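You operate a simulated robot arm through the tools that you are given. There is no shell and no other tool. Be economical: measure what you need, move in short steps, check, and stop when the job is done.

Carry out the task below with a simulated robot arm. There is one attempt and no reset: what you move stays moved.

JOB
Take the grey can marked "OIL" from the top of the mixing bench and put it on the open shelf of the mixing bench. Open the white door with the silver handle, take the crushed core and leave it on the shelf behind the white doors and shut the door again. Take the small green can and put it on the top of the mixing bench. Take the small grey can and leave it on the front strip of the long shelf. Fetch the small orange can and stand it on the pink card. Do these in any order. Set down upright: grey can, small green can, small grey can, small orange can.

Only the result counts: the job must be done as asked and must still hold three seconds after the hand-in. Knocking over, shifting, dropping, spilling or breaking anything else fails it.

ROBOT AND FRAMES
A 6-joint arm with a fingered hand on a trunk, on a base that drives. Base frame: it is fixed to the floor where the robot stands at the start and does not move with it; the origin is under the middle of the robot, x ahead of it, y to its left, z up; the surface under the hand at the start is at about z = 80. Readings come in cm, degrees, newtons and seconds.
With the tool pointing down near the work surface it reaches from about 34 to 76 cm from the robot's upright axis, wherever it stands. Its first joint turns from -166.0 to 166.0 degrees. Places, roughly: crushed core (11x9x20 cm) [60, 20, 90]; front strip of the long shelf (164x19 cm) [-166, -16, 82]; grey can [50, -25, 75]; open shelf of the mixing bench [50, 20, 50]; pink card (13x9x3 cm) [60, 90, 80]; shelf behind the white doors (80x22 cm) [72, -132, 56]; small green can (8x8x13 cm) [40, 20, 50]; small grey can (8x8x13 cm) [40, 80, 90]; small orange can (8x8x13 cm) [40, 70, 90]; top of the mixing bench [50, 20, 80]; white door with the silver handle [60, -110, 50]. Payload 4 kg.
The TCP is the grasp point between the finger pads, 2.6 cm short of the fingertips. In the tool frame z runs along the fingers and y along their closing line. Largest opening 14.8 cm; the body of the gripper starts 7.3 cm behind the TCP. The gripper is a hand of 3 fingers: y runs from the thumb to the fingers, the wrist lies at [0, 0, -23.9] in the tool frame, and closing takes about 1.5 s.
Orientation is that of the tool frame in the base frame, as a unit quaternion [x, y, z, w]. With the fingers straight down and closing along the base's y, the tool's x points along the base's -x, its y along +y and its z along -z.

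CONTROLS
- The arm moves only by the tool play_rows. Its argument "deltas" is a list of rows, each a list of 6 numbers: the shift along the base's x, y, z in units of 40 mm (1.0 is 40 mm), then the turn, a rotation vector about the base's x, y, z in units of 5 degrees (1.0 is 5 degrees). In form: [[tx, ty, tz, wx, wy, wz], ...]. A call has 1 to 12 rows; each row shifts and turns the commanded pose from where the row before left it. "hand" is the gripper command, from -1 (fully open) to 1 (shut), values between in proportion, set as the call begins (left out, the last holds). A call with a number of a shift or a turn outside -1 to 1 is refused whole. Rows are played at 5 a second. More than 5 cm and 8.6 degrees between two rows, or a gripper value outside its range, and nothing of the call is played. Where a pose cannot be reached the arm comes as near as it can. A force on the tool above 40 N (or 10 N above the force at the start of the call, whichever is more), or a blocked arm, ends the call early, and 0.2 s more pass. Each finger travels about 15.3 cm/s and halts on what it meets, pressing with about 31 N; the grip force reading is that of the motor and also rises with nothing between the fingers. The clock runs only during rows and for 0.2 s after the last one: add rows that do not move to give the fingers time. It gives the time, the measured TCP pose, the force on the tool (base axes), the opening and the grip force at its end, in the units of the frame above (readings bear some noise), with the torque about the TCP (base axes, N m) and any sound that the robot's microphone picked up, and new pictures: "show" is both (left out), scene, wrist or none.
- Cameras (640 x 400 px; columns grow to the right, rows downward): "scene" is now at [0.93, 13.16, 150.67]; the picture's right is [-0.41, -0.91, 0.00], its down [-0.72, 0.33, -0.61] and it looks along [0.56, -0.25, -0.79] (base axes); focal length 214 px, centre (320, 200). "wrist" rides on the gripper at [6.8, -3.9, -9] in the tool frame; the picture's right is [0.50, 0.87, 0.00], its down [-0.66, 0.38, -0.65] and it looks along [-0.57, 0.33, 0.76] (tool axes); focal length 222 px, centre (320, 200). There is no depth. A picture from a camera that has moved, and an enlarged one, comes with that camera's place and axes in the base frame and with its lens.
- move_column(by): slides the trunk up (or, below 0, down) by that many cm; the arm and the scene camera ride with it, the base frame stays. It gives what a move gives, with no picture.
- roll_base(legs): drives the robot by 1 to 6 legs, each [ahead, left, turn to the left] in cm, cm and degrees, along the robot's own axes; the way and the turn of a leg run together, so that a leg with both is an arc; at most 150 cm and 180 degrees a leg. The arm and the cameras ride along, it lands a little off, and it stops where it bumps. It gives what a move gives, and a new picture of the scene camera.
- hand_shape(shape): the hand has 3 fingers and takes this shape, open, in about a second: jaw (thumb against the fingers, like two jaws); tri (thumb and two fingers); tip (a fingertip pinch); poke (one finger out to press); point (the index stretched); flat (the hand flat); cup (the hand cupped); fist (a fist). The gripper value then closes the fingers along that shape, each until it touches; the sizes above hold for jaw. It gives what a move gives, with no picture.
- turn_head(pan, tilt): turns the head with the scene camera to pan (to the left, within 155 degrees either way) and tilt (down, from -29 to 69), counted from straight ahead of the robot. It gives what a move gives, and a new picture of the scene camera.
- inspect(camera, box): a new picture of the part [left, top, right, bottom] of that camera's present view, enlarged. It takes no simulated time.
- finish_job(): hands the job in; it is judged then, once.

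Work in short steps. Places have to be worked out from the pictures, the camera data and where the tool is seen: move nearer, look again, correct. Check each grasp and each placing, and mend what went wrong. You have 186 turns and 260 pictures in all, those below and enlarged ones among them. Open the gripper and draw the arm clear of the work before you hand the job in, unless the task says otherwise; then end with one line.

The tools are called as a command line: name --pt "numbers of a row" for each row, then --argument value for the rest, lists and objects as JSON in quotes. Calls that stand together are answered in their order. play_rows: Moves the arm, as the interface text tells. Its arguments: {"type":"object","properties":{"deltas":{"type":"array"},"hand":{"type":"number"},"show":{"type":"string","enum":["both","scene","wrist","none"]}},"required":["deltas"]} The other tools are called the same way: move_column (by) slides the trunk up or down; hand_shape (shape) gives the hand a shape; roll_base (legs) drives the base; turn_head (pan, tilt) turns the head that bears the scene camera; inspect (camera, box) takes an enlarged picture of a part of a camera's view; finish_job () hands the job in.

At the start:

```text
clock: 0.0
tool_pos: [45.18, -12.86, 114.82]
tool_rot: [0.0, 1.0, 0.001, 0.0]
wrist_force: [0.5, -0.1, 0.5]
ft_torque: [0.01, 0.0, -0.01]
finger_gap: 14.79
grip_force: 0.1
shape: jaw
trunk travel left (down, up): [-47.5, 11.5]
robot x, y, heading: [0.06, -0.11, 0.0]
head pan, tilt: [-24.3, 52.4]
```

scene: 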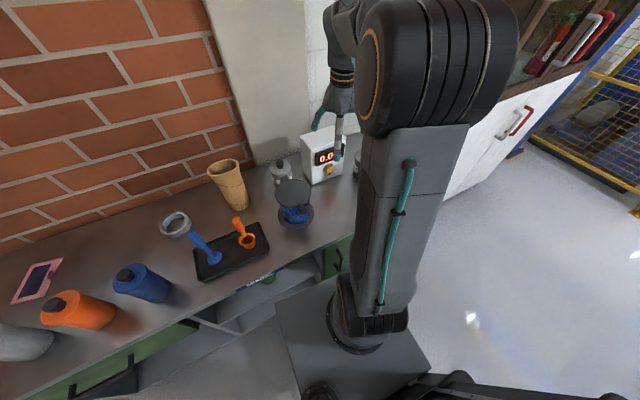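
wrist: 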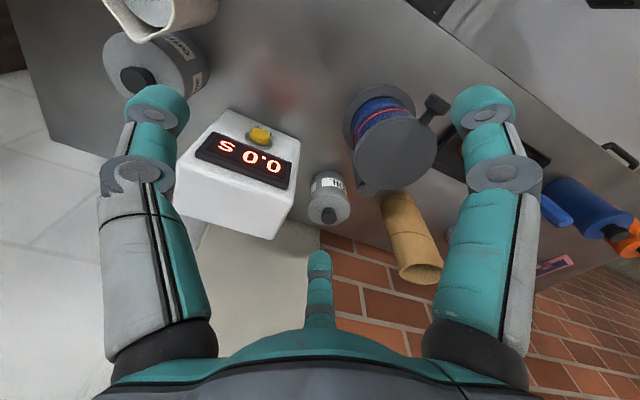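

I start by surveying the bench: turn the head to look left and right.

turn_head --pan 30 --tilt 45

turn_head --pan -60 --tilt 35

turn_head --pan 150 --tilt 25

```text
clock: 1.2
tool_pos: [45.31, -12.77, 114.66]
tool_rot: [0.001, 1.0, 0.0, 0.0]
wrist_force: [-0.1, 0.7, -0.6]
ft_torque: [-0.01, 0.0, -0.02]
finger_gap: 14.81
grip_force: 0.1
shape: jaw
trunk travel left (down, up): [-47.5, 11.5]
robot x, y, heading: [0.01, -0.32, 0.1]
head pan, tilt: [30.0, 45.0]
camera scene: at [1.17, 20.29, 151.68], right [0.5, -0.87, 0.0], down [-0.61, -0.35, -0.71], along [0.61, 0.35, -0.71], focal length 214 px, centre (320, 200)
```

scene: 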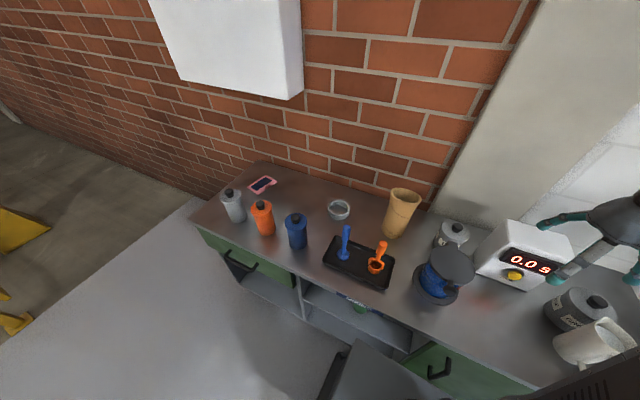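

```text
clock: 2.9
tool_pos: [45.27, -12.71, 114.85]
tool_rot: [0.0, 1.0, 0.0, 0.0]
wrist_force: [-0.8, -0.7, 0.6]
ft_torque: [0.01, 0.01, 0.03]
finger_gap: 14.8
grip_force: 0.1
shape: jaw
trunk travel left (down, up): [-47.5, 11.5]
robot x, y, heading: [-0.05, -0.14, -0.3]
head pan, tilt: [-60.0, 35.0]
camera scene: at [-1.47, 8.61, 153.17], right [-0.87, -0.5, 0.0], down [-0.29, 0.5, -0.82], along [0.41, -0.71, -0.57], focal length 214 px, centre (320, 200)
```

scene: 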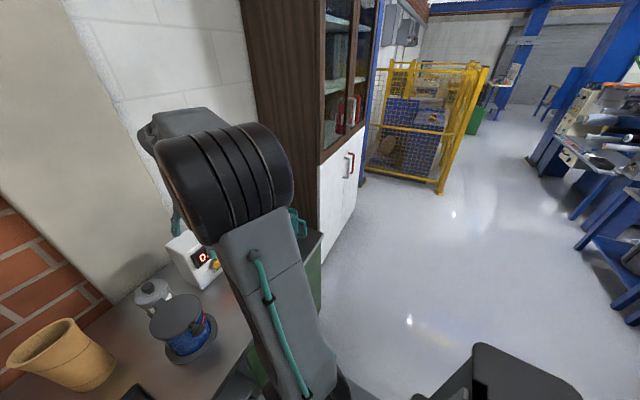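

```text
clock: 5.9
tool_pos: [45.23, -12.69, 114.7]
tool_rot: [0.0, 1.0, 0.0, -0.001]
wrist_force: [0.2, 0.2, -0.4]
ft_torque: [0.0, 0.0, 0.02]
finger_gap: 14.79
grip_force: 0.1
shape: jaw
trunk travel left (down, up): [-47.5, 11.5]
robot x, y, heading: [-0.04, 0.11, -0.2]
head pan, tilt: [150.0, 25.0]
camera scene: at [-13.86, 20.84, 154.74], right [0.5, 0.87, 0.0], down [0.37, -0.21, -0.91], along [-0.78, 0.45, -0.42], focal length 214 px, centre (320, 200)
```

scene: 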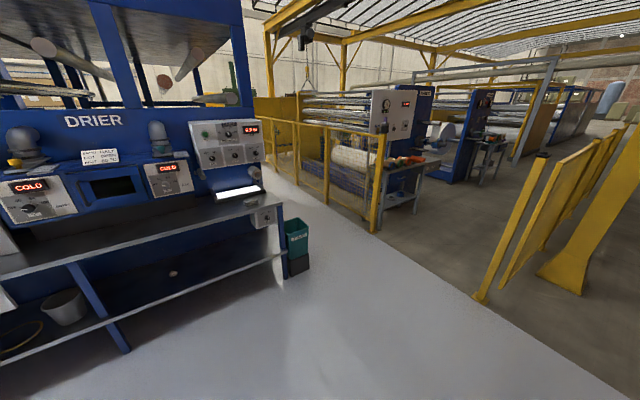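

I need to identify the OIL can; the wrist camera sees two grey cans with labels, so I enlarge them.

inspect --camera "wrist" --box '[90, 0, 230, 110]'

inspect --camera "wrist" --box '[290, 150, 370, 240]'

turn_head --pan -10 --tilt 60

```text
3.64 times, centred on (160, 55) of wrist
camera zoom: at [38.54, -16.6, 123.63], right [-0.5, 0.87, 0.0], down [0.66, 0.38, 0.65], along [0.57, 0.33, -0.76], focal length 808 px, centre (902, 727)
```

zoom: 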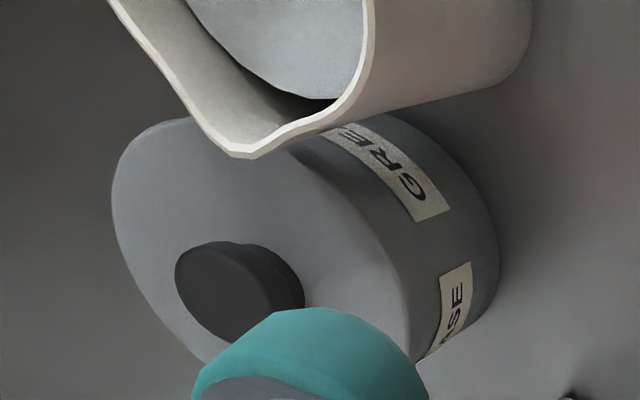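

```text
4.44 times, centred on (330, 195) of wrist
camera zoom: at [38.54, -16.6, 123.63], right [-0.5, 0.87, 0.0], down [0.66, 0.38, 0.65], along [0.57, 0.33, -0.76], focal length 987 px, centre (276, 222)
```

zoom: 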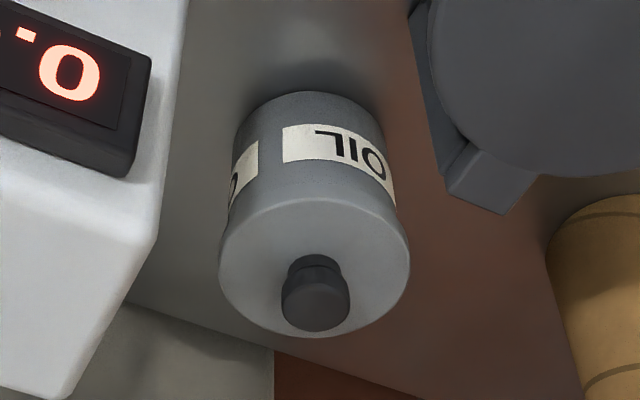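

```text
clock: 8.4
tool_pos: [45.29, -12.71, 114.72]
tool_rot: [0.0, 1.0, 0.0, 0.0]
wrist_force: [0.5, -0.4, 0.5]
ft_torque: [0.01, 0.0, 0.03]
finger_gap: 14.81
grip_force: 0.0
shape: jaw
trunk travel left (down, up): [-47.5, 11.5]
robot x, y, heading: [0.15, -0.1, 0.2]
head pan, tilt: [-10.0, 60.0]
camera scene: at [0.69, 15.08, 149.74], right [-0.17, -0.98, 0.0], down [-0.85, 0.15, -0.5], along [0.49, -0.09, -0.87], focal length 214 px, centre (320, 200)
```

scene: 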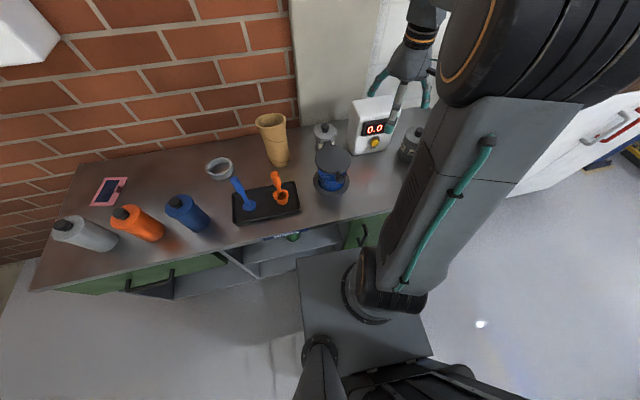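

The OIL can is the one near (65, 1); the other says GREASE. I drive left first, to serve the orange and small grey cans at the bench's left end.

roll_base --legs '[[0, 72, 0]]'

turn_head --pan 15 --tilt 60

```text
clock: 12.3
tool_pos: [45.23, 58.9, 114.77]
tool_rot: [0.0, 1.0, 0.0, 0.0]
wrist_force: [0.5, -0.8, 0.8]
ft_torque: [0.02, -0.01, 0.02]
finger_gap: 14.79
grip_force: 0.0
shape: jaw
trunk travel left (down, up): [-47.5, 11.5]
robot x, y, heading: [0.14, 71.59, -0.2]
head pan, tilt: [-10.0, 60.0]
camera scene: at [0.73, 86.73, 149.74], right [-0.17, -0.98, 0.0], down [-0.85, 0.15, -0.5], along [0.49, -0.09, -0.87], focal length 214 px, centre (320, 200)
```

scene: 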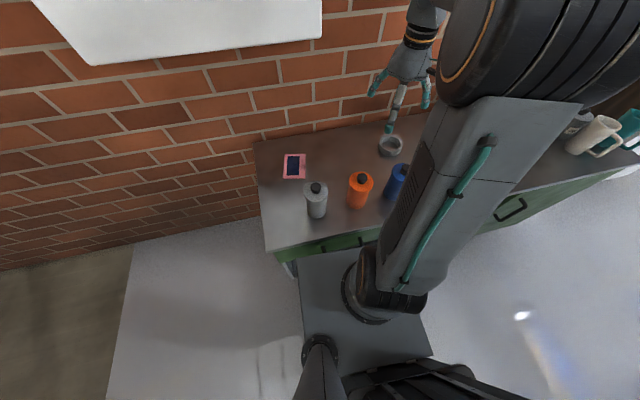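

```text
clock: 13.2
tool_pos: [45.38, 58.87, 114.65]
tool_rot: [0.0, 1.0, -0.001, 0.0]
wrist_force: [0.2, -0.4, 0.0]
ft_torque: [-0.01, 0.01, -0.03]
finger_gap: 14.79
grip_force: 0.0
shape: jaw
trunk travel left (down, up): [-47.5, 11.5]
robot x, y, heading: [-0.25, 71.57, 0.2]
head pan, tilt: [15.0, 60.0]
camera scene: at [0.61, 89.61, 149.74], right [0.26, -0.97, 0.0], down [-0.84, -0.22, -0.5], along [0.48, 0.13, -0.87], focal length 214 px, centre (320, 200)
```

scene: 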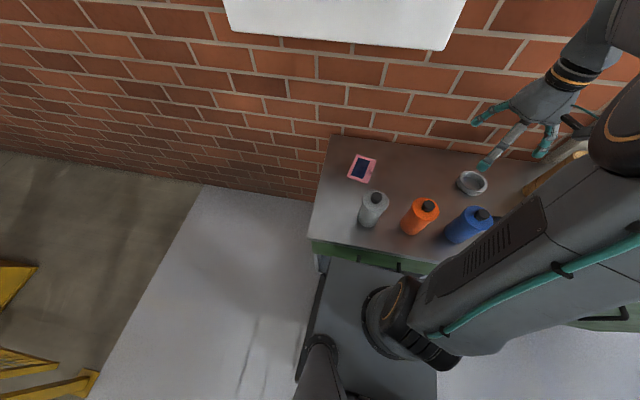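

Enlarge the bench end to see the card and the cans.

inspect --camera "scene" --box '[310, 130, 510, 260]'

inspect --camera "wrist" --box '[0, 0, 640, 400]'

```text
3.08 times, centred on (410, 195) of scene
camera zoom: at [0.61, 89.61, 149.74], right [0.26, -0.97, 0.0], down [-0.84, -0.22, -0.5], along [0.48, 0.13, -0.87], focal length 660 px, centre (43, 215)
```

zoom: 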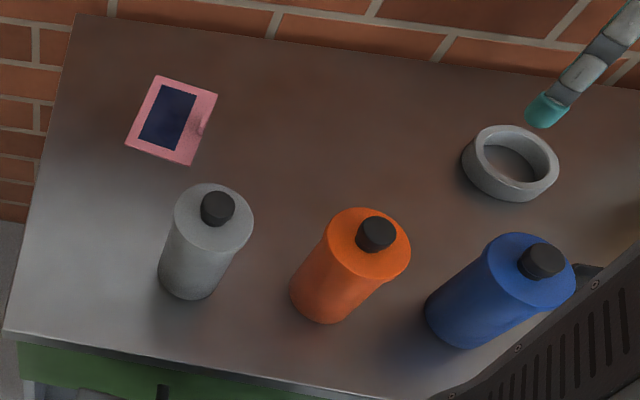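

```text
1.00 times, centred on (320, 200) of wrist (not enlarged: the box is as wide or as high as the picture)
camera zoom: at [38.56, 55.02, 123.63], right [-0.5, 0.87, 0.0], down [0.66, 0.38, 0.65], along [0.57, 0.33, -0.76], focal length 222 px, centre (320, 200)
```

zoom: 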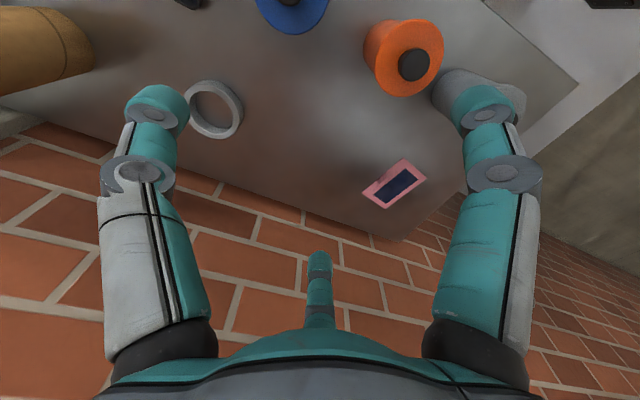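

Orange can is at about (38.3, 65.8), the small grey at (37.2, 81.4), the card at (57, 87). I move above the orange can with the hand slightly narrowed.

play_rows --pt "-0.583 0.577 -0.6 0 0 0" --pt "-0.583 0.577 -0.6 0 0 0" --pt "-0.583 0.577 -0.6 0 0 0" --pt "0 0 -0.6 0 0 0" --pt "0 0 0 0 0 0" --pt "0 0 0 0 0 0" --hand -0.7

```text
clock: 14.6
tool_pos: [38.24, 65.73, 105.01]
tool_rot: [0.0, 1.0, -0.002, 0.0]
wrist_force: [-0.6, -0.1, -0.2]
ft_torque: [-0.03, -0.02, 0.0]
finger_gap: 12.58
grip_force: 0.1
shape: jaw
trunk travel left (down, up): [-47.5, 11.5]
robot x, y, heading: [0.15, 71.54, 0.1]
head pan, tilt: [15.0, 60.0]
camera scene: at [0.59, 89.61, 149.74], right [0.26, -0.97, 0.0], down [-0.84, -0.22, -0.5], along [0.48, 0.13, -0.87], focal length 214 px, centre (320, 200)
camera wrist: at [31.53, 61.84, 114.0], right [-0.5, 0.87, 0.0], down [0.66, 0.38, 0.65], along [0.57, 0.33, -0.76], focal length 222 px, centre (320, 200)
```

scene: 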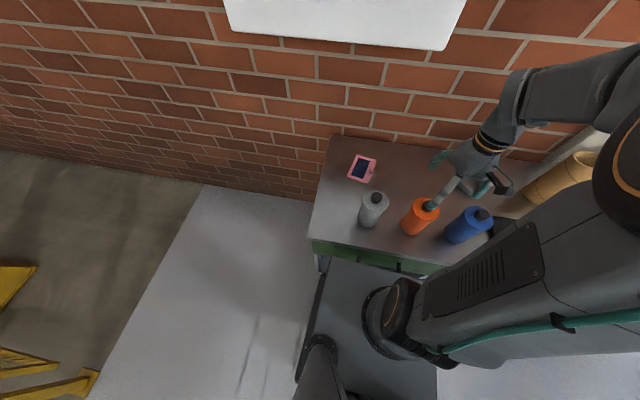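
wrist: 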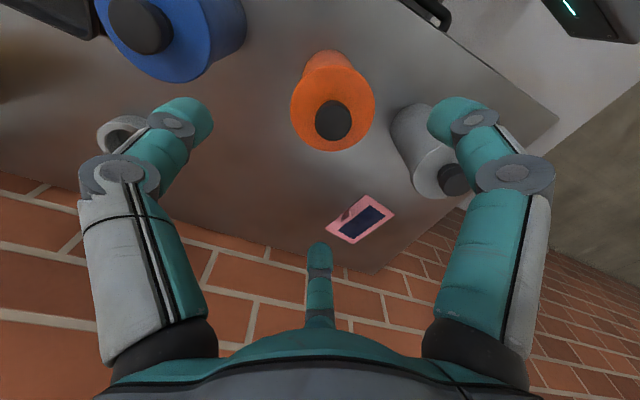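

The wrist view shows the can about 1 cm toward +y of the tool axis; I correct and descend to grasp height in part.

play_rows --pt "-0.12 0.24 -0.5 0 0 0" --pt "0 0 -0.8 0 0 0" --pt "0 0 -0.8 0 0 0" --pt "0 0 0 0 0 0"

```text
clock: 15.6
tool_pos: [37.81, 66.9, 96.74]
tool_rot: [0.001, 1.0, 0.001, 0.0]
wrist_force: [0.0, 0.3, -0.7]
ft_torque: [-0.02, 0.01, 0.03]
finger_gap: 12.61
grip_force: 0.0
shape: jaw
trunk travel left (down, up): [-47.5, 11.5]
robot x, y, heading: [-0.33, 71.56, -0.1]
head pan, tilt: [15.0, 60.0]
camera scene: at [0.63, 89.61, 149.74], right [0.26, -0.97, 0.0], down [-0.84, -0.22, -0.5], along [0.48, 0.13, -0.87], focal length 214 px, centre (320, 200)
camera wrist: at [31.12, 63.12, 105.68], right [-0.5, 0.87, 0.0], down [0.66, 0.38, 0.65], along [0.57, 0.33, -0.76], focal length 222 px, centre (320, 200)
```

scene: 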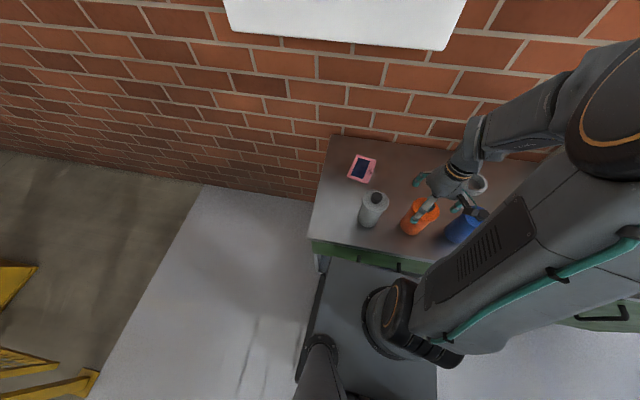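
wrist: 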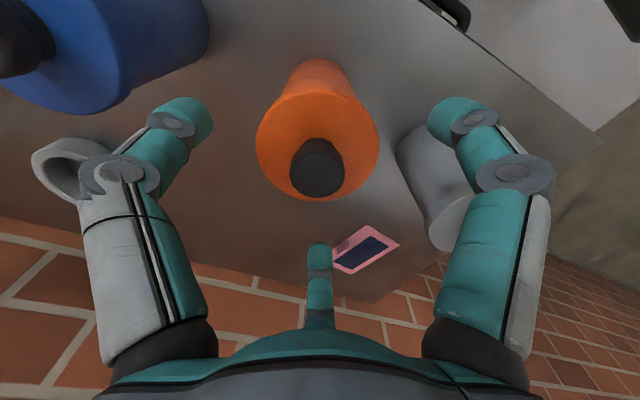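

Well centred now. I descend to grasp height.

play_rows --pt "0 0 -0.8 0 0 0" --pt "0 0 -0.8 0 0 0" --pt "0 0 -0.8 0 0 0" --pt "0 0 -0.1 0 0 0" --pt "0 0 0 0 0 0" --show "wrist"

```text
clock: 16.4
tool_pos: [38.01, 66.94, 87.65]
tool_rot: [0.003, 1.0, -0.001, 0.005]
wrist_force: [-5.7, -0.5, 35.0]
ft_torque: [-0.11, -0.18, 0.0]
finger_gap: 12.58
grip_force: 0.0
shape: jaw
trunk travel left (down, up): [-47.5, 11.5]
robot x, y, heading: [0.0, 71.48, -0.1]
head pan, tilt: [15.0, 60.0]
stopped in row 4: the force on the tool passed its limit at 88 N (the readings are from after the stop); the commanded pose is now the measured one
camera wrist: at [31.12, 63.13, 96.55], right [-0.5, 0.87, -0.01], down [0.65, 0.38, 0.66], along [0.57, 0.32, -0.75], focal length 222 px, centre (320, 200)
```

wrist: 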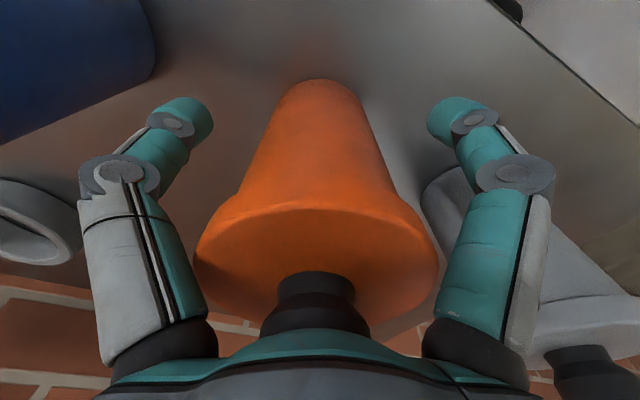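

The palm touched the cap (its top is at about 95). I back off 1.2 cm and close.

play_rows --pt "0 0 0.3 0 0 0" --pt "0 0 0 0 0 0" --show "none"

play_rows --pt "0 0 0 0 0 0" --pt "0 0 0 0 0 0" --pt "0 0 0 0 0 0" --pt "0 0 0 0 0 0" --pt "0 0 0 0 0 0" --pt "0 0 0 0 0 0" --pt "0 0 0 0 0 0" --hand 1

```text
clock: 17.0
tool_pos: [38.0, 67.08, 88.67]
tool_rot: [0.0, 1.0, -0.001, 0.003]
wrist_force: [0.9, -0.2, 0.3]
ft_torque: [0.0, 0.0, 0.0]
finger_gap: 12.59
grip_force: 0.1
shape: jaw
trunk travel left (down, up): [-47.5, 11.5]
robot x, y, heading: [0.39, 71.58, -0.1]
head pan, tilt: [15.0, 60.0]
```

```text
clock: 18.6
tool_pos: [38.17, 67.13, 88.64]
tool_rot: [0.001, 1.0, 0.0, 0.003]
wrist_force: [0.3, -0.9, 0.5]
ft_torque: [-0.03, 0.03, 0.01]
finger_gap: 6.41
grip_force: 30.9
shape: jaw
trunk travel left (down, up): [-47.5, 11.5]
robot x, y, heading: [0.06, 71.68, 0.1]
head pan, tilt: [15.0, 60.0]
camera scene: at [0.64, 89.6, 149.74], right [0.26, -0.97, 0.0], down [-0.84, -0.22, -0.5], along [0.48, 0.13, -0.87], focal length 214 px, centre (320, 200)
camera wrist: at [31.3, 63.17, 97.53], right [-0.5, 0.87, 0.0], down [0.65, 0.38, 0.66], along [0.57, 0.32, -0.75], focal length 222 px, centre (320, 200)
```

scene: 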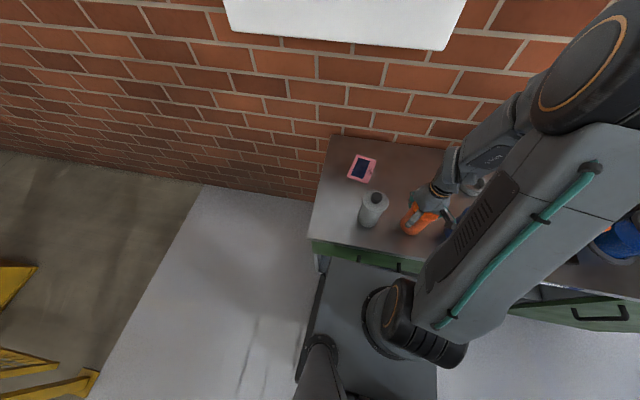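
wrist: 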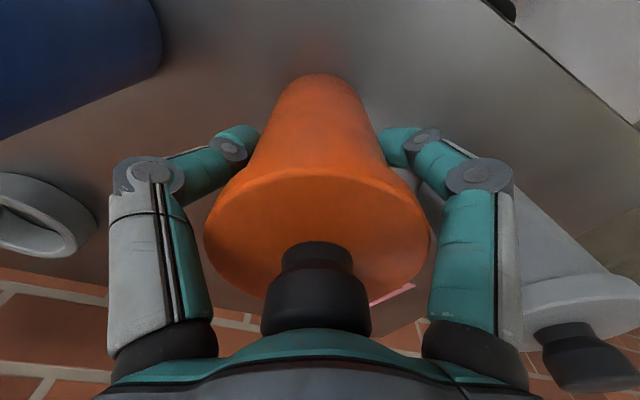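

Gripped. I lift 18 cm straight up.

play_rows --pt "0 0 0.3 0 0 0" --pt "0 0 0.7 0 0 0" --pt "0 0 0.9 0 0 0" --pt "0 0 0.9 0 0 0" --pt "0 0 0.9 0 0 0" --pt "0 0 0.8 0 0 0" --pt "0 0 0 0 0 0" --show "wrist"

inspect --camera "scene" --box '[330, 140, 400, 190]'

```text
clock: 20.2
tool_pos: [37.8, 67.04, 106.85]
tool_rot: [0.001, 1.0, 0.0, 0.002]
wrist_force: [-0.5, 0.2, -5.4]
ft_torque: [0.03, -0.04, -0.02]
finger_gap: 6.37
grip_force: 30.7
shape: jaw
trunk travel left (down, up): [-47.5, 11.5]
robot x, y, heading: [0.26, 71.26, -0.0]
head pan, tilt: [15.0, 60.0]
camera wrist: at [30.98, 63.29, 115.71], right [-0.5, 0.87, 0.0], down [0.65, 0.38, 0.66], along [0.57, 0.32, -0.75], focal length 222 px, centre (320, 200)
```

wrist: 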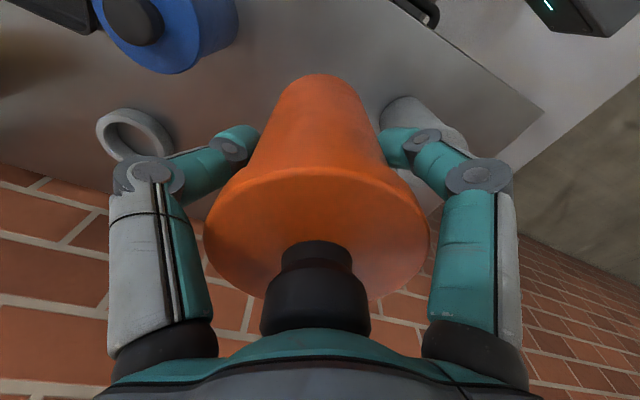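

```text
8.00 times, centred on (365, 165) of scene
camera zoom: at [0.63, 89.61, 149.74], right [0.26, -0.97, 0.0], down [-0.84, -0.22, -0.5], along [0.48, 0.13, -0.87], focal length 1716 px, centre (-40, 480)
```

zoom: 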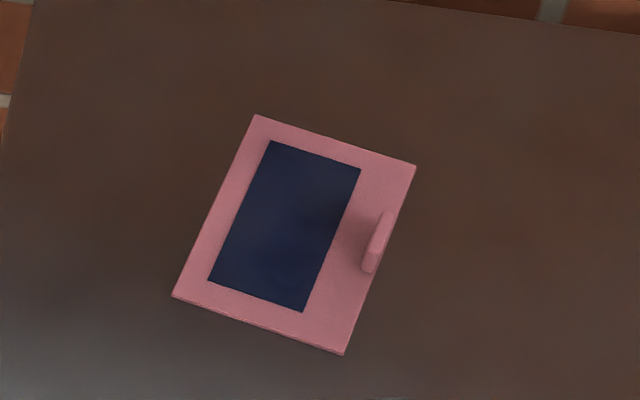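

The card has a small upright tab on its -y side; the printed area's centre is about (57.3, 88). I carry the can there at height.

play_rows --pt "0 0 0.5 0 0 0" --pt "0.8 0.86 0 0 0 0" --pt "0.8 0.86 0 0 0 0" --pt "0.8 0.86 0 0 0 0" --pt "0.8 0.86 0 0 0 0" --pt "0.8 0.86 0 0 0 0" --pt "0.85 0.9 0 0 0 0" --pt "0 0 0 0 0 0"

inspect --camera "scene" --box '[310, 120, 450, 210]'

```text
clock: 22.0
tool_pos: [57.31, 87.92, 108.45]
tool_rot: [0.001, 1.0, -0.001, 0.003]
wrist_force: [0.7, 0.7, -4.4]
ft_torque: [0.0, -0.03, -0.02]
finger_gap: 6.37
grip_force: 31.3
shape: jaw
trunk travel left (down, up): [-47.5, 11.5]
robot x, y, heading: [-0.18, 71.83, -0.1]
head pan, tilt: [15.0, 60.0]
camera scene: at [0.69, 89.66, 149.73], right [0.26, -0.97, 0.0], down [-0.84, -0.22, -0.5], along [0.48, 0.13, -0.87], focal length 214 px, centre (320, 200)
camera wrist: at [50.48, 84.12, 117.43], right [-0.5, 0.87, 0.0], down [0.65, 0.38, 0.66], along [0.57, 0.32, -0.75], focal length 222 px, centre (320, 200)
```

scene: 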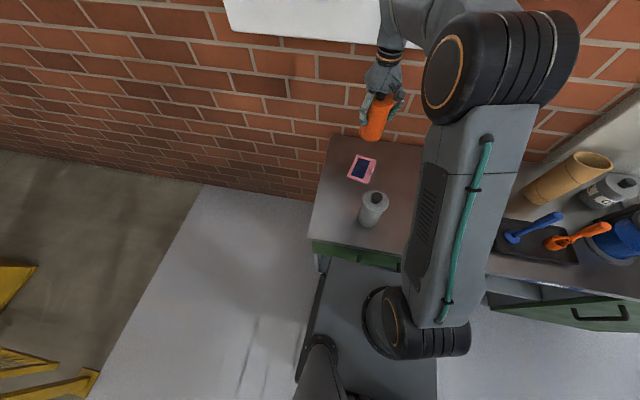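
wrist: 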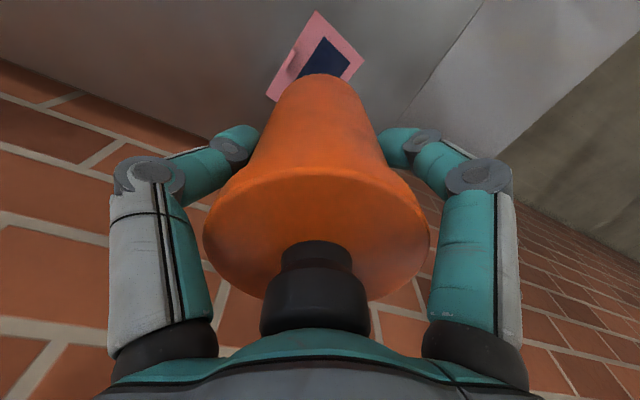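

```text
4.44 times, centred on (380, 165) of scene
camera zoom: at [0.69, 89.66, 149.73], right [0.26, -0.97, 0.0], down [-0.84, -0.22, -0.5], along [0.48, 0.13, -0.87], focal length 953 px, centre (53, 356)
```

zoom: 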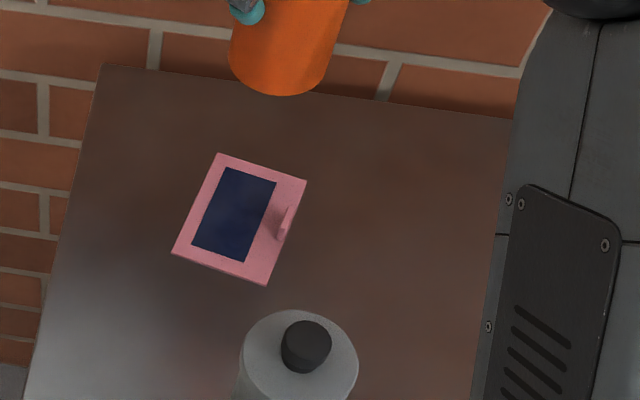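

I lower to hold the can bottom a few cm above the card and check.

play_rows --pt "0 0 -0.8 0 0 0" --pt "0 0 -0.8 0 0 0" --pt "0 0 -0.8 0 0 0" --pt "0 0 -0.8 0 0 0" --pt "0 0 0 0 0 0"

inspect --camera "scene" --box '[330, 120, 430, 200]'

```text
clock: 23.2
tool_pos: [57.28, 87.89, 95.63]
tool_rot: [0.002, 1.0, -0.001, 0.003]
wrist_force: [0.1, -0.4, -4.7]
ft_torque: [0.03, -0.04, 0.02]
finger_gap: 6.36
grip_force: 31.4
shape: jaw
trunk travel left (down, up): [-47.5, 11.5]
robot x, y, heading: [-0.1, 71.67, -0.0]
head pan, tilt: [15.0, 60.0]
camera scene: at [0.67, 89.63, 149.73], right [0.26, -0.97, 0.0], down [-0.84, -0.22, -0.5], along [0.48, 0.13, -0.87], focal length 214 px, centre (320, 200)
camera wrist: at [50.57, 84.05, 104.58], right [-0.5, 0.87, 0.0], down [0.65, 0.38, 0.66], along [0.57, 0.32, -0.75], focal length 222 px, centre (320, 200)
```

scene: 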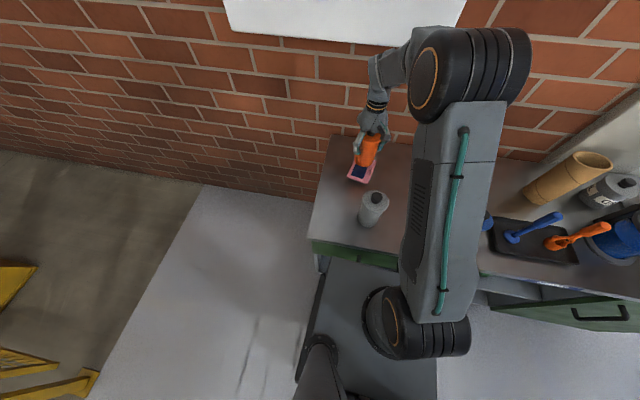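
wrist: 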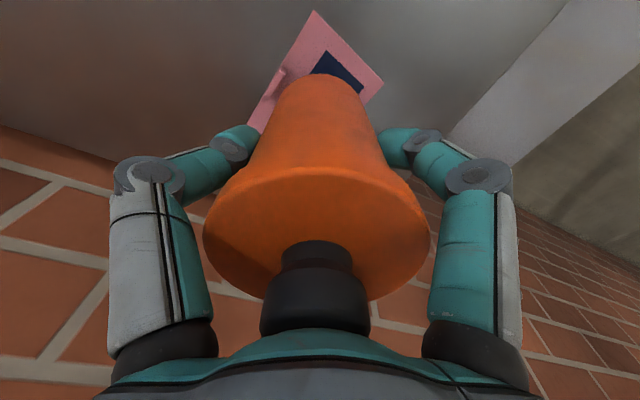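

```text
5.00 times, centred on (380, 160) of scene
camera zoom: at [0.67, 89.63, 149.73], right [0.26, -0.97, 0.0], down [-0.84, -0.22, -0.5], along [0.48, 0.13, -0.87], focal length 1072 px, centre (20, 400)
```

zoom: 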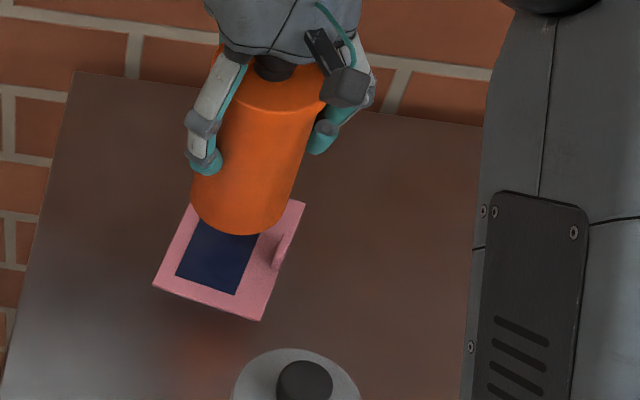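

Shift 0.6 cm further from the tab and lower towards contact (expected TCP z ≈ 89.2).

play_rows --pt "0.05 0.15 0 0 0 0" --pt "0 0 -0.6 0 0 0" --pt "0 0 -0.5 0 0 0" --pt "0 0 0 0 0 0" --show "none"

inspect --camera "scene" --box '[330, 130, 410, 200]'

```text
clock: 24.2
tool_pos: [57.6, 88.4, 91.45]
tool_rot: [0.001, 1.0, -0.001, 0.003]
wrist_force: [0.0, -0.8, -6.2]
ft_torque: [0.02, -0.04, 0.01]
finger_gap: 6.34
grip_force: 31.2
shape: jaw
trunk travel left (down, up): [-47.5, 11.5]
robot x, y, heading: [0.14, 71.84, 0.0]
head pan, tilt: [15.0, 60.0]
```

```text
5.71 times, centred on (370, 165) of scene
camera zoom: at [0.67, 89.63, 149.74], right [0.26, -0.97, 0.0], down [-0.84, -0.22, -0.5], along [0.48, 0.13, -0.87], focal length 1226 px, centre (34, 400)
```

zoom: 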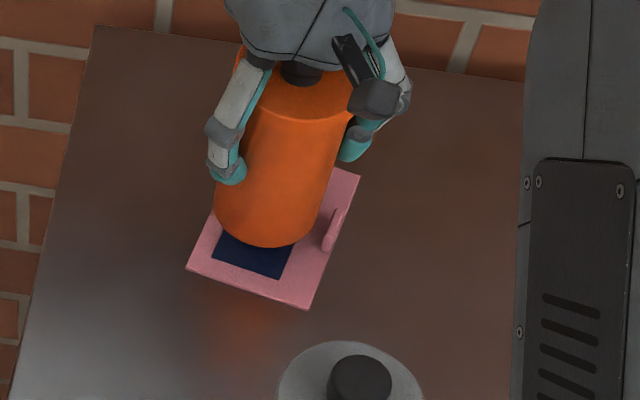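

Clear of the tab. I lower slowly to contact.

play_rows --pt "0 0 -0.25 0 0 0" --pt "0 0 -0.15 0 0 0" --pt "0 0 -0.1 0 0 0" --pt "0 0 0 0 0 0" --show "none"

inspect --camera "scene" --box '[330, 130, 410, 200]'

```text
clock: 25.2
tool_pos: [57.6, 88.38, 89.4]
tool_rot: [0.0, 1.0, -0.001, 0.003]
wrist_force: [0.1, 0.2, -4.5]
ft_torque: [0.03, -0.03, 0.0]
finger_gap: 6.37
grip_force: 30.9
shape: jaw
trunk travel left (down, up): [-47.5, 11.5]
robot x, y, heading: [0.33, 71.74, -0.1]
head pan, tilt: [15.0, 60.0]
```

```text
5.71 times, centred on (370, 165) of scene
camera zoom: at [0.66, 89.62, 149.73], right [0.26, -0.97, 0.0], down [-0.84, -0.22, -0.5], along [0.48, 0.13, -0.87], focal length 1226 px, centre (34, 400)
```

zoom: 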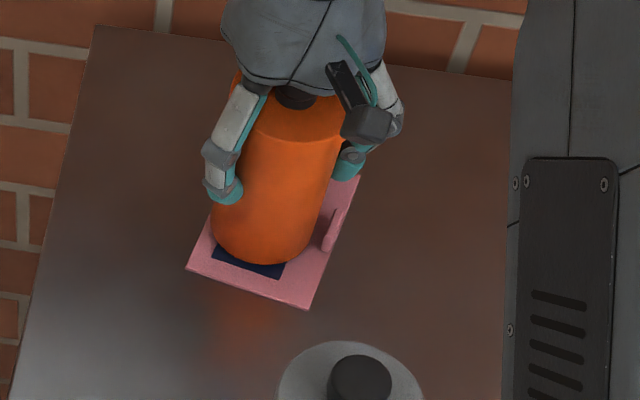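

Almost down; small steps until the weight comes off.

play_rows --pt "0 0 -0.08 0 0 0" --pt "0 0 0 0 0 0" --show "none"

play_rows --pt "0 0 -0.08 0 0 0" --pt "0 0 0 0 0 0" --show "none"

```text
clock: 25.8
tool_pos: [57.48, 88.44, 89.11]
tool_rot: [0.0, 1.0, -0.001, 0.002]
wrist_force: [0.2, -0.1, -4.8]
ft_torque: [0.01, -0.01, -0.06]
finger_gap: 6.34
grip_force: 30.6
shape: jaw
trunk travel left (down, up): [-47.5, 11.5]
robot x, y, heading: [-0.08, 71.77, -0.0]
head pan, tilt: [15.0, 60.0]
```

```text
clock: 26.4
tool_pos: [57.61, 88.45, 88.77]
tool_rot: [0.001, 1.0, 0.0, 0.005]
wrist_force: [2.2, 0.3, 9.9]
ft_torque: [-0.17, 0.07, 0.01]
finger_gap: 6.36
grip_force: 31.3
shape: jaw
trunk travel left (down, up): [-47.5, 11.5]
robot x, y, heading: [-0.23, 71.93, -0.1]
head pan, tilt: [15.0, 60.0]
```

Contact felt. Release by opening gradually, then lift.

play_rows --pt "0 0 0 0 0 0" --pt "0 0 0 0 0 0" --pt "0 0 0 0 0 0" --pt "0 0 0 0 0 0" --pt "0 0 0 0 0 0" --hand -0.7 --show "none"

play_rows --pt "0 0 0.5 0 0 0" --pt "0 0 0.9 0 0 0" --pt "0 0 0.9 0 0 0" --pt "0 0 0.9 0 0 0" --pt "0 0 0.9 0 0 0" --pt "0 0 0 0 0 0"

inspect --camera "scene" --box '[330, 130, 410, 200]'

```text
clock: 27.6
tool_pos: [57.65, 88.38, 88.72]
tool_rot: [0.002, 1.0, 0.0, 0.002]
wrist_force: [0.3, -0.5, -0.8]
ft_torque: [0.0, 0.04, 0.03]
finger_gap: 12.58
grip_force: 0.0
shape: jaw
trunk travel left (down, up): [-47.5, 11.5]
robot x, y, heading: [0.06, 71.61, -0.1]
head pan, tilt: [15.0, 60.0]
```

```text
clock: 29.0
tool_pos: [57.5, 88.44, 105.6]
tool_rot: [0.001, 1.0, -0.001, 0.003]
wrist_force: [-1.0, 0.0, -1.0]
ft_torque: [-0.02, 0.02, 0.02]
finger_gap: 12.58
grip_force: 0.1
shape: jaw
trunk travel left (down, up): [-47.5, 11.5]
robot x, y, heading: [0.07, 72.04, -0.3]
head pan, tilt: [15.0, 60.0]
camera scene: at [0.61, 89.61, 149.74], right [0.26, -0.97, 0.0], down [-0.84, -0.22, -0.5], along [0.48, 0.13, -0.87], focal length 214 px, centre (320, 200)
camera wrist: at [50.68, 84.57, 114.36], right [-0.5, 0.87, 0.0], down [0.65, 0.38, 0.66], along [0.57, 0.33, -0.75], focal length 222 px, centre (320, 200)
```

scene: 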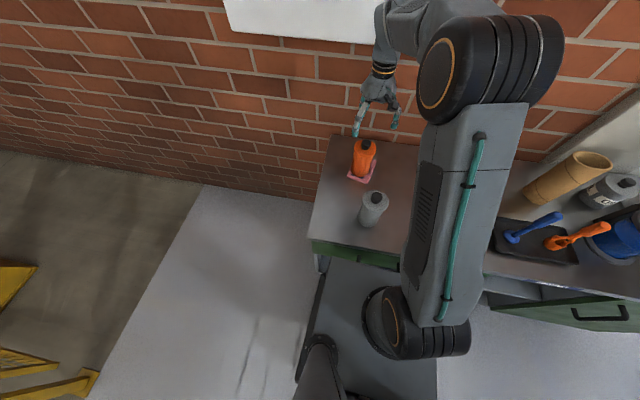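
wrist: 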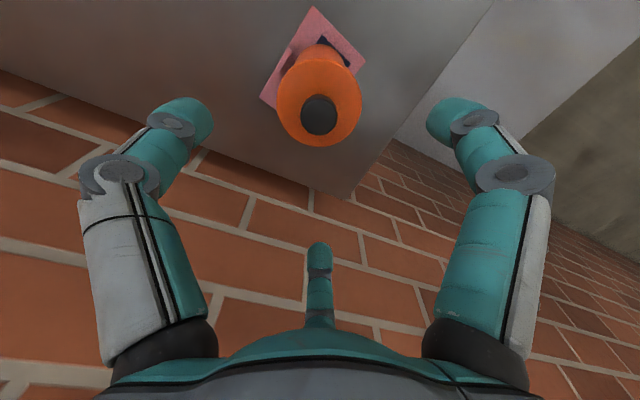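

```text
5.71 times, centred on (370, 165) of scene
camera zoom: at [0.61, 89.61, 149.74], right [0.26, -0.97, 0.0], down [-0.84, -0.22, -0.5], along [0.48, 0.13, -0.87], focal length 1226 px, centre (34, 400)
```

zoom: 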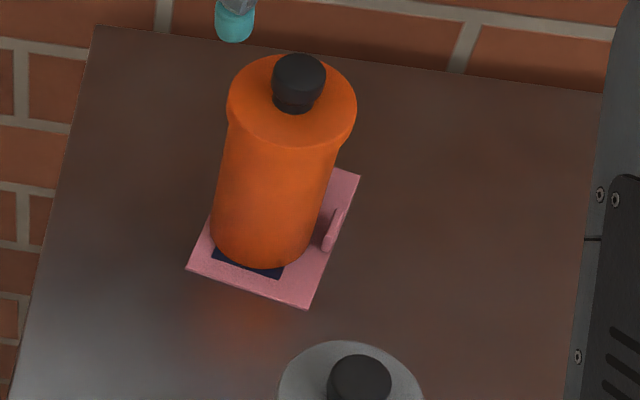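

Orange can stands on the card. Next: the small grey can, near (36, 81.7).

play_rows --pt "-0.9 -0.28 0 0 0 0" --pt "-0.9 -0.28 0 0 0 0" --pt "-0.9 -0.28 0 0 0 0" --pt "-0.9 -0.28 0 0 0 0" --pt "-0.9 -0.28 0 0 0 0" --pt "-0.88 -0.28 0 0 0 0" --pt "0 0 0 0 0 0" --show "wrist"

```text
clock: 30.6
tool_pos: [35.59, 81.82, 105.57]
tool_rot: [0.001, 1.0, 0.0, 0.003]
wrist_force: [0.0, -0.8, 0.8]
ft_torque: [0.03, -0.03, 0.0]
finger_gap: 12.55
grip_force: 0.1
shape: jaw
trunk travel left (down, up): [-47.5, 11.5]
robot x, y, heading: [-0.05, 71.71, -0.1]
head pan, tilt: [15.0, 60.0]
camera wrist: at [28.81, 77.94, 114.32], right [-0.5, 0.87, 0.0], down [0.65, 0.38, 0.66], along [0.57, 0.33, -0.75], focal length 222 px, centre (320, 200)
```

wrist: 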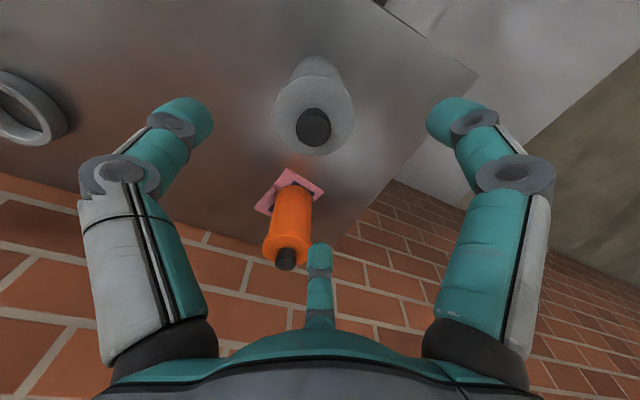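

The can is nearly centred; a small correction, then descend to grasp height (palm clear of the cap).

play_rows --pt "0.2 0.02 -0.6 0 0 0" --pt "0 0 -0.8 0 0 0" --pt "0 0 -0.9 0 0 0" --pt "0 0 -0.9 0 0 0" --pt "0 0 -0.9 0 0 0" --pt "0 0 -0.1 0 0 0" --pt "0 0 0 0 0 0" --show "wrist"

play_rows --pt "0 0 0 0 0 0" --pt "0 0 0 0 0 0" --pt "0 0 0 0 0 0" --pt "0 0 0 0 0 0" --pt "0 0 0 0 0 0" --pt "0 0 0 0 0 0" --pt "0 0 0 0 0 0" --hand 1 --show "wrist"

```text
clock: 32.2
tool_pos: [36.82, 81.81, 88.41]
tool_rot: [0.001, 1.0, 0.0, 0.003]
wrist_force: [-0.3, -0.3, 0.0]
ft_torque: [0.02, 0.02, 0.02]
finger_gap: 12.57
grip_force: 0.2
shape: jaw
trunk travel left (down, up): [-47.5, 11.5]
robot x, y, heading: [-0.03, 71.68, -0.2]
head pan, tilt: [15.0, 60.0]
camera wrist: at [30.06, 77.93, 97.26], right [-0.5, 0.87, 0.0], down [0.65, 0.38, 0.66], along [0.57, 0.32, -0.75], focal length 222 px, centre (320, 200)
```

wrist: 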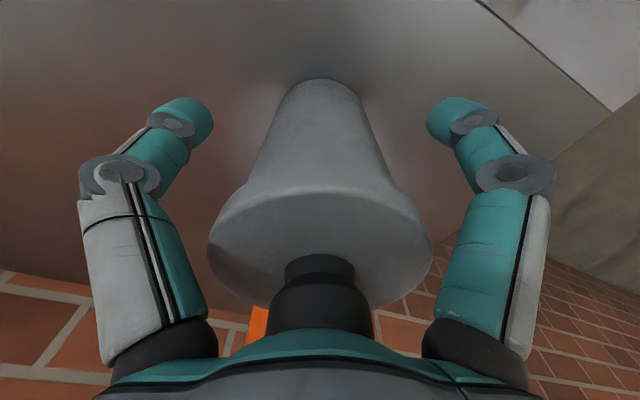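

```text
clock: 33.8
tool_pos: [36.88, 81.64, 88.39]
tool_rot: [0.002, 1.0, 0.0, 0.003]
wrist_force: [0.5, 0.5, 0.8]
ft_torque: [-0.03, -0.01, -0.01]
finger_gap: 6.37
grip_force: 31.2
shape: jaw
trunk travel left (down, up): [-47.5, 11.5]
robot x, y, heading: [0.08, 71.92, -0.3]
head pan, tilt: [15.0, 60.0]
camera wrist: at [30.09, 77.93, 97.27], right [-0.5, 0.87, 0.0], down [0.65, 0.38, 0.66], along [0.57, 0.32, -0.75], focal length 222 px, centre (320, 200)
```

wrist: 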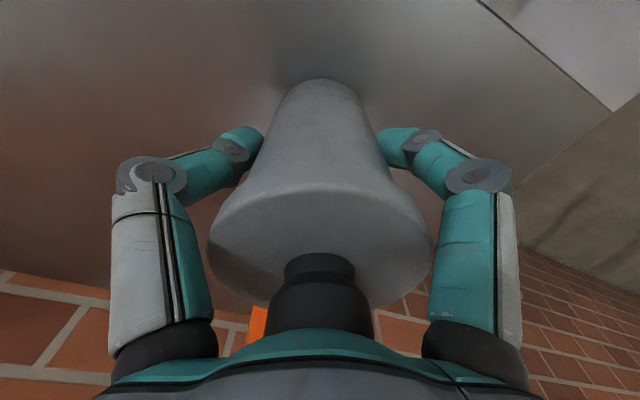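

Gripped. Lift, back off from the bench 55 cm and turn about.

play_rows --pt "0 0 0.3 0 0 0" --pt "0 0 0.8 0 0 0" --pt "0 0 0.9 0 0 0" --pt "0 0 0.9 0 0 0" --pt "0 0 0.9 0 0 0" --pt "0 0 0.9 0 0 0" --pt "0 0 0.9 0 0 0" --pt "0 0 0 0 0 0" --show "wrist"

roll_base --legs '[[-55, 0, 0], [0, 0, 90], [0, 0, 90]]'

turn_head --pan 0 --tilt 35

turn_head --pan 45 --tilt 35

```text
clock: 35.6
tool_pos: [37.07, 81.37, 110.78]
tool_rot: [0.0, 1.0, 0.0, 0.003]
wrist_force: [-0.6, 0.5, -4.9]
ft_torque: [-0.02, -0.01, -0.01]
finger_gap: 6.32
grip_force: 30.6
shape: jaw
trunk travel left (down, up): [-47.5, 11.5]
robot x, y, heading: [0.03, 71.68, -0.1]
head pan, tilt: [15.0, 60.0]
camera wrist: at [30.23, 77.61, 119.68], right [-0.5, 0.87, 0.0], down [0.65, 0.38, 0.66], along [0.57, 0.33, -0.75], focal length 222 px, centre (320, 200)
```

wrist: 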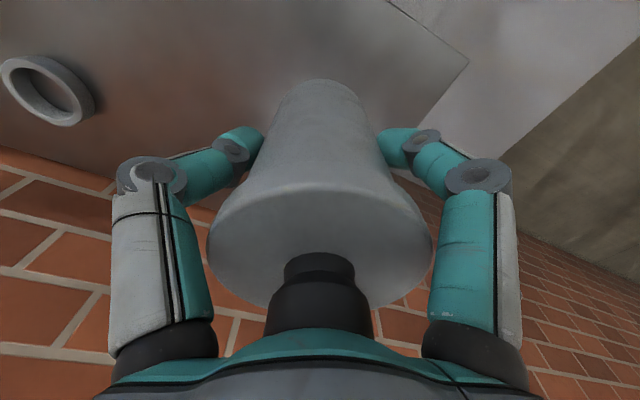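

```text
clock: 46.6
tool_pos: [-92.76, 59.33, 110.63]
tool_rot: [1.0, 0.026, -0.003, -0.001]
wrist_force: [-0.5, -0.1, -4.2]
ft_torque: [-0.02, 0.01, 0.01]
finger_gap: 6.31
grip_force: 31.1
shape: jaw
trunk travel left (down, up): [-47.5, 11.5]
robot x, y, heading: [-56.33, 70.87, -176.8]
head pan, tilt: [15.0, 60.0]
camera scene: at [-55.77, 53.39, 149.74], right [-0.31, 0.95, 0.0], down [0.82, 0.27, -0.5], along [-0.48, -0.15, -0.87], focal length 214 px, centre (320, 200)
```

scene: 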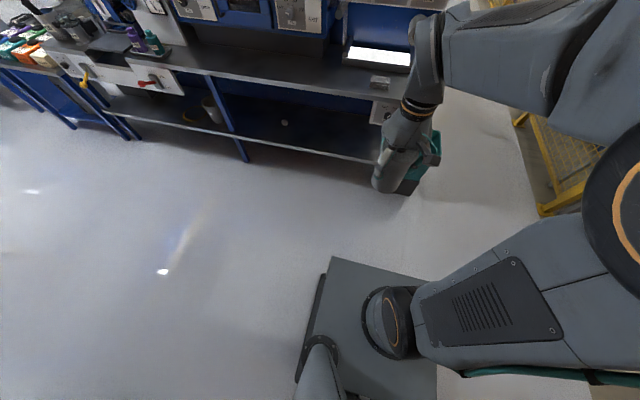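

```text
clock: 47.5
tool_pos: [-92.89, 59.34, 110.7]
tool_rot: [1.0, 0.026, -0.002, 0.0]
wrist_force: [0.6, 0.7, -5.1]
ft_torque: [-0.01, -0.02, 0.0]
finger_gap: 6.3
grip_force: 31.2
shape: jaw
trunk travel left (down, up): [-47.5, 11.5]
robot x, y, heading: [-56.23, 71.29, -177.0]
head pan, tilt: [0.0, 35.0]
camera scene: at [-58.22, 54.98, 153.16], right [-0.05, 1.0, 0.0], down [0.57, 0.03, -0.82], along [-0.82, -0.04, -0.57], focal length 214 px, centre (320, 200)
```

scene: 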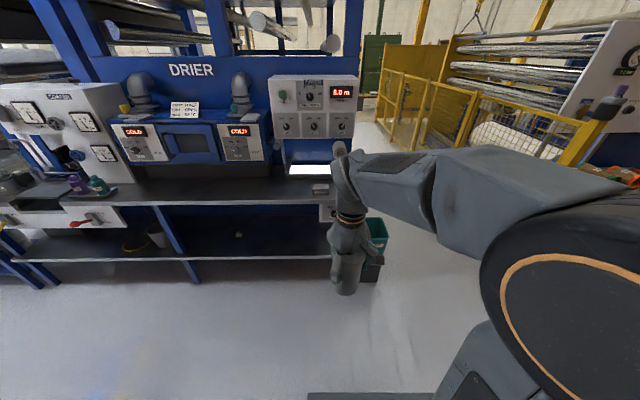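

```text
clock: 48.6
tool_pos: [-92.81, 59.33, 110.85]
tool_rot: [1.0, 0.025, -0.003, -0.001]
wrist_force: [-0.4, -0.1, -4.1]
ft_torque: [-0.02, -0.02, -0.02]
finger_gap: 6.27
grip_force: 30.4
shape: jaw
trunk travel left (down, up): [-47.5, 11.5]
robot x, y, heading: [-56.55, 71.26, -176.8]
head pan, tilt: [45.0, 35.0]
camera scene: at [-55.33, 48.91, 153.16], right [-0.74, 0.67, 0.0], down [0.38, 0.43, -0.82], along [-0.55, -0.61, -0.57], focal length 214 px, centre (320, 200)
```

scene: 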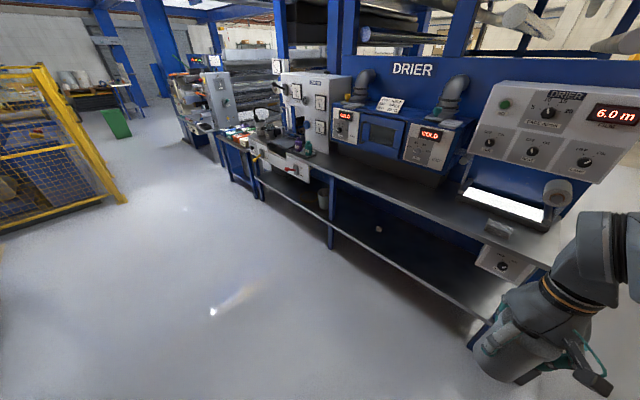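

The long shelf (drier bench top) has its front edge at x ≈ -154 and visible clear depth to x ≈ -177. I drive to about (-103, 0) facing it.

roll_base --legs '[[0, 0, -3], [46, 70, 0]]'

turn_head --pan 0 --tilt 50

```text
clock: 53.5
tool_pos: [-138.77, -11.96, 110.83]
tool_rot: [1.0, 0.009, -0.003, -0.001]
wrist_force: [-0.3, 0.0, -5.1]
ft_torque: [0.0, 0.04, 0.02]
finger_gap: 6.29
grip_force: 30.5
shape: jaw
trunk travel left (down, up): [-47.5, 11.5]
robot x, y, heading: [-101.75, -1.02, -178.9]
head pan, tilt: [45.0, 35.0]
camera scene: at [-101.65, -23.53, 153.16], right [-0.72, 0.69, 0.0], down [0.4, 0.41, -0.82], along [-0.57, -0.59, -0.57], focal length 214 px, centre (320, 200)
```

scene: 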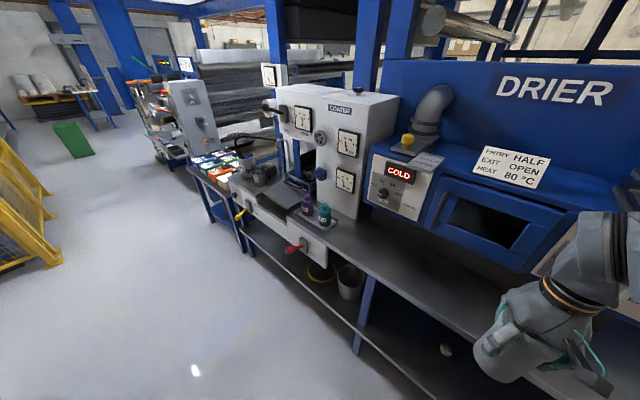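

```text
clock: 54.7
tool_pos: [-138.79, -11.84, 110.79]
tool_rot: [1.0, 0.009, -0.002, -0.001]
wrist_force: [-0.3, -0.1, -5.1]
ft_torque: [0.0, 0.01, 0.01]
finger_gap: 6.28
grip_force: 30.9
shape: jaw
trunk travel left (down, up): [-47.5, 11.5]
robot x, y, heading: [-101.74, -1.13, -178.8]
head pan, tilt: [0.0, 50.0]
camera scene: at [-103.25, -17.34, 150.99], right [-0.02, 1.0, 0.0], down [0.77, 0.02, -0.64], along [-0.64, -0.01, -0.77], focal length 214 px, centre (320, 200)
```

scene: 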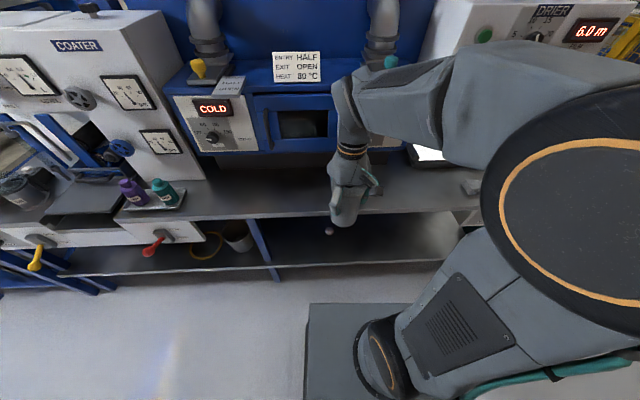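

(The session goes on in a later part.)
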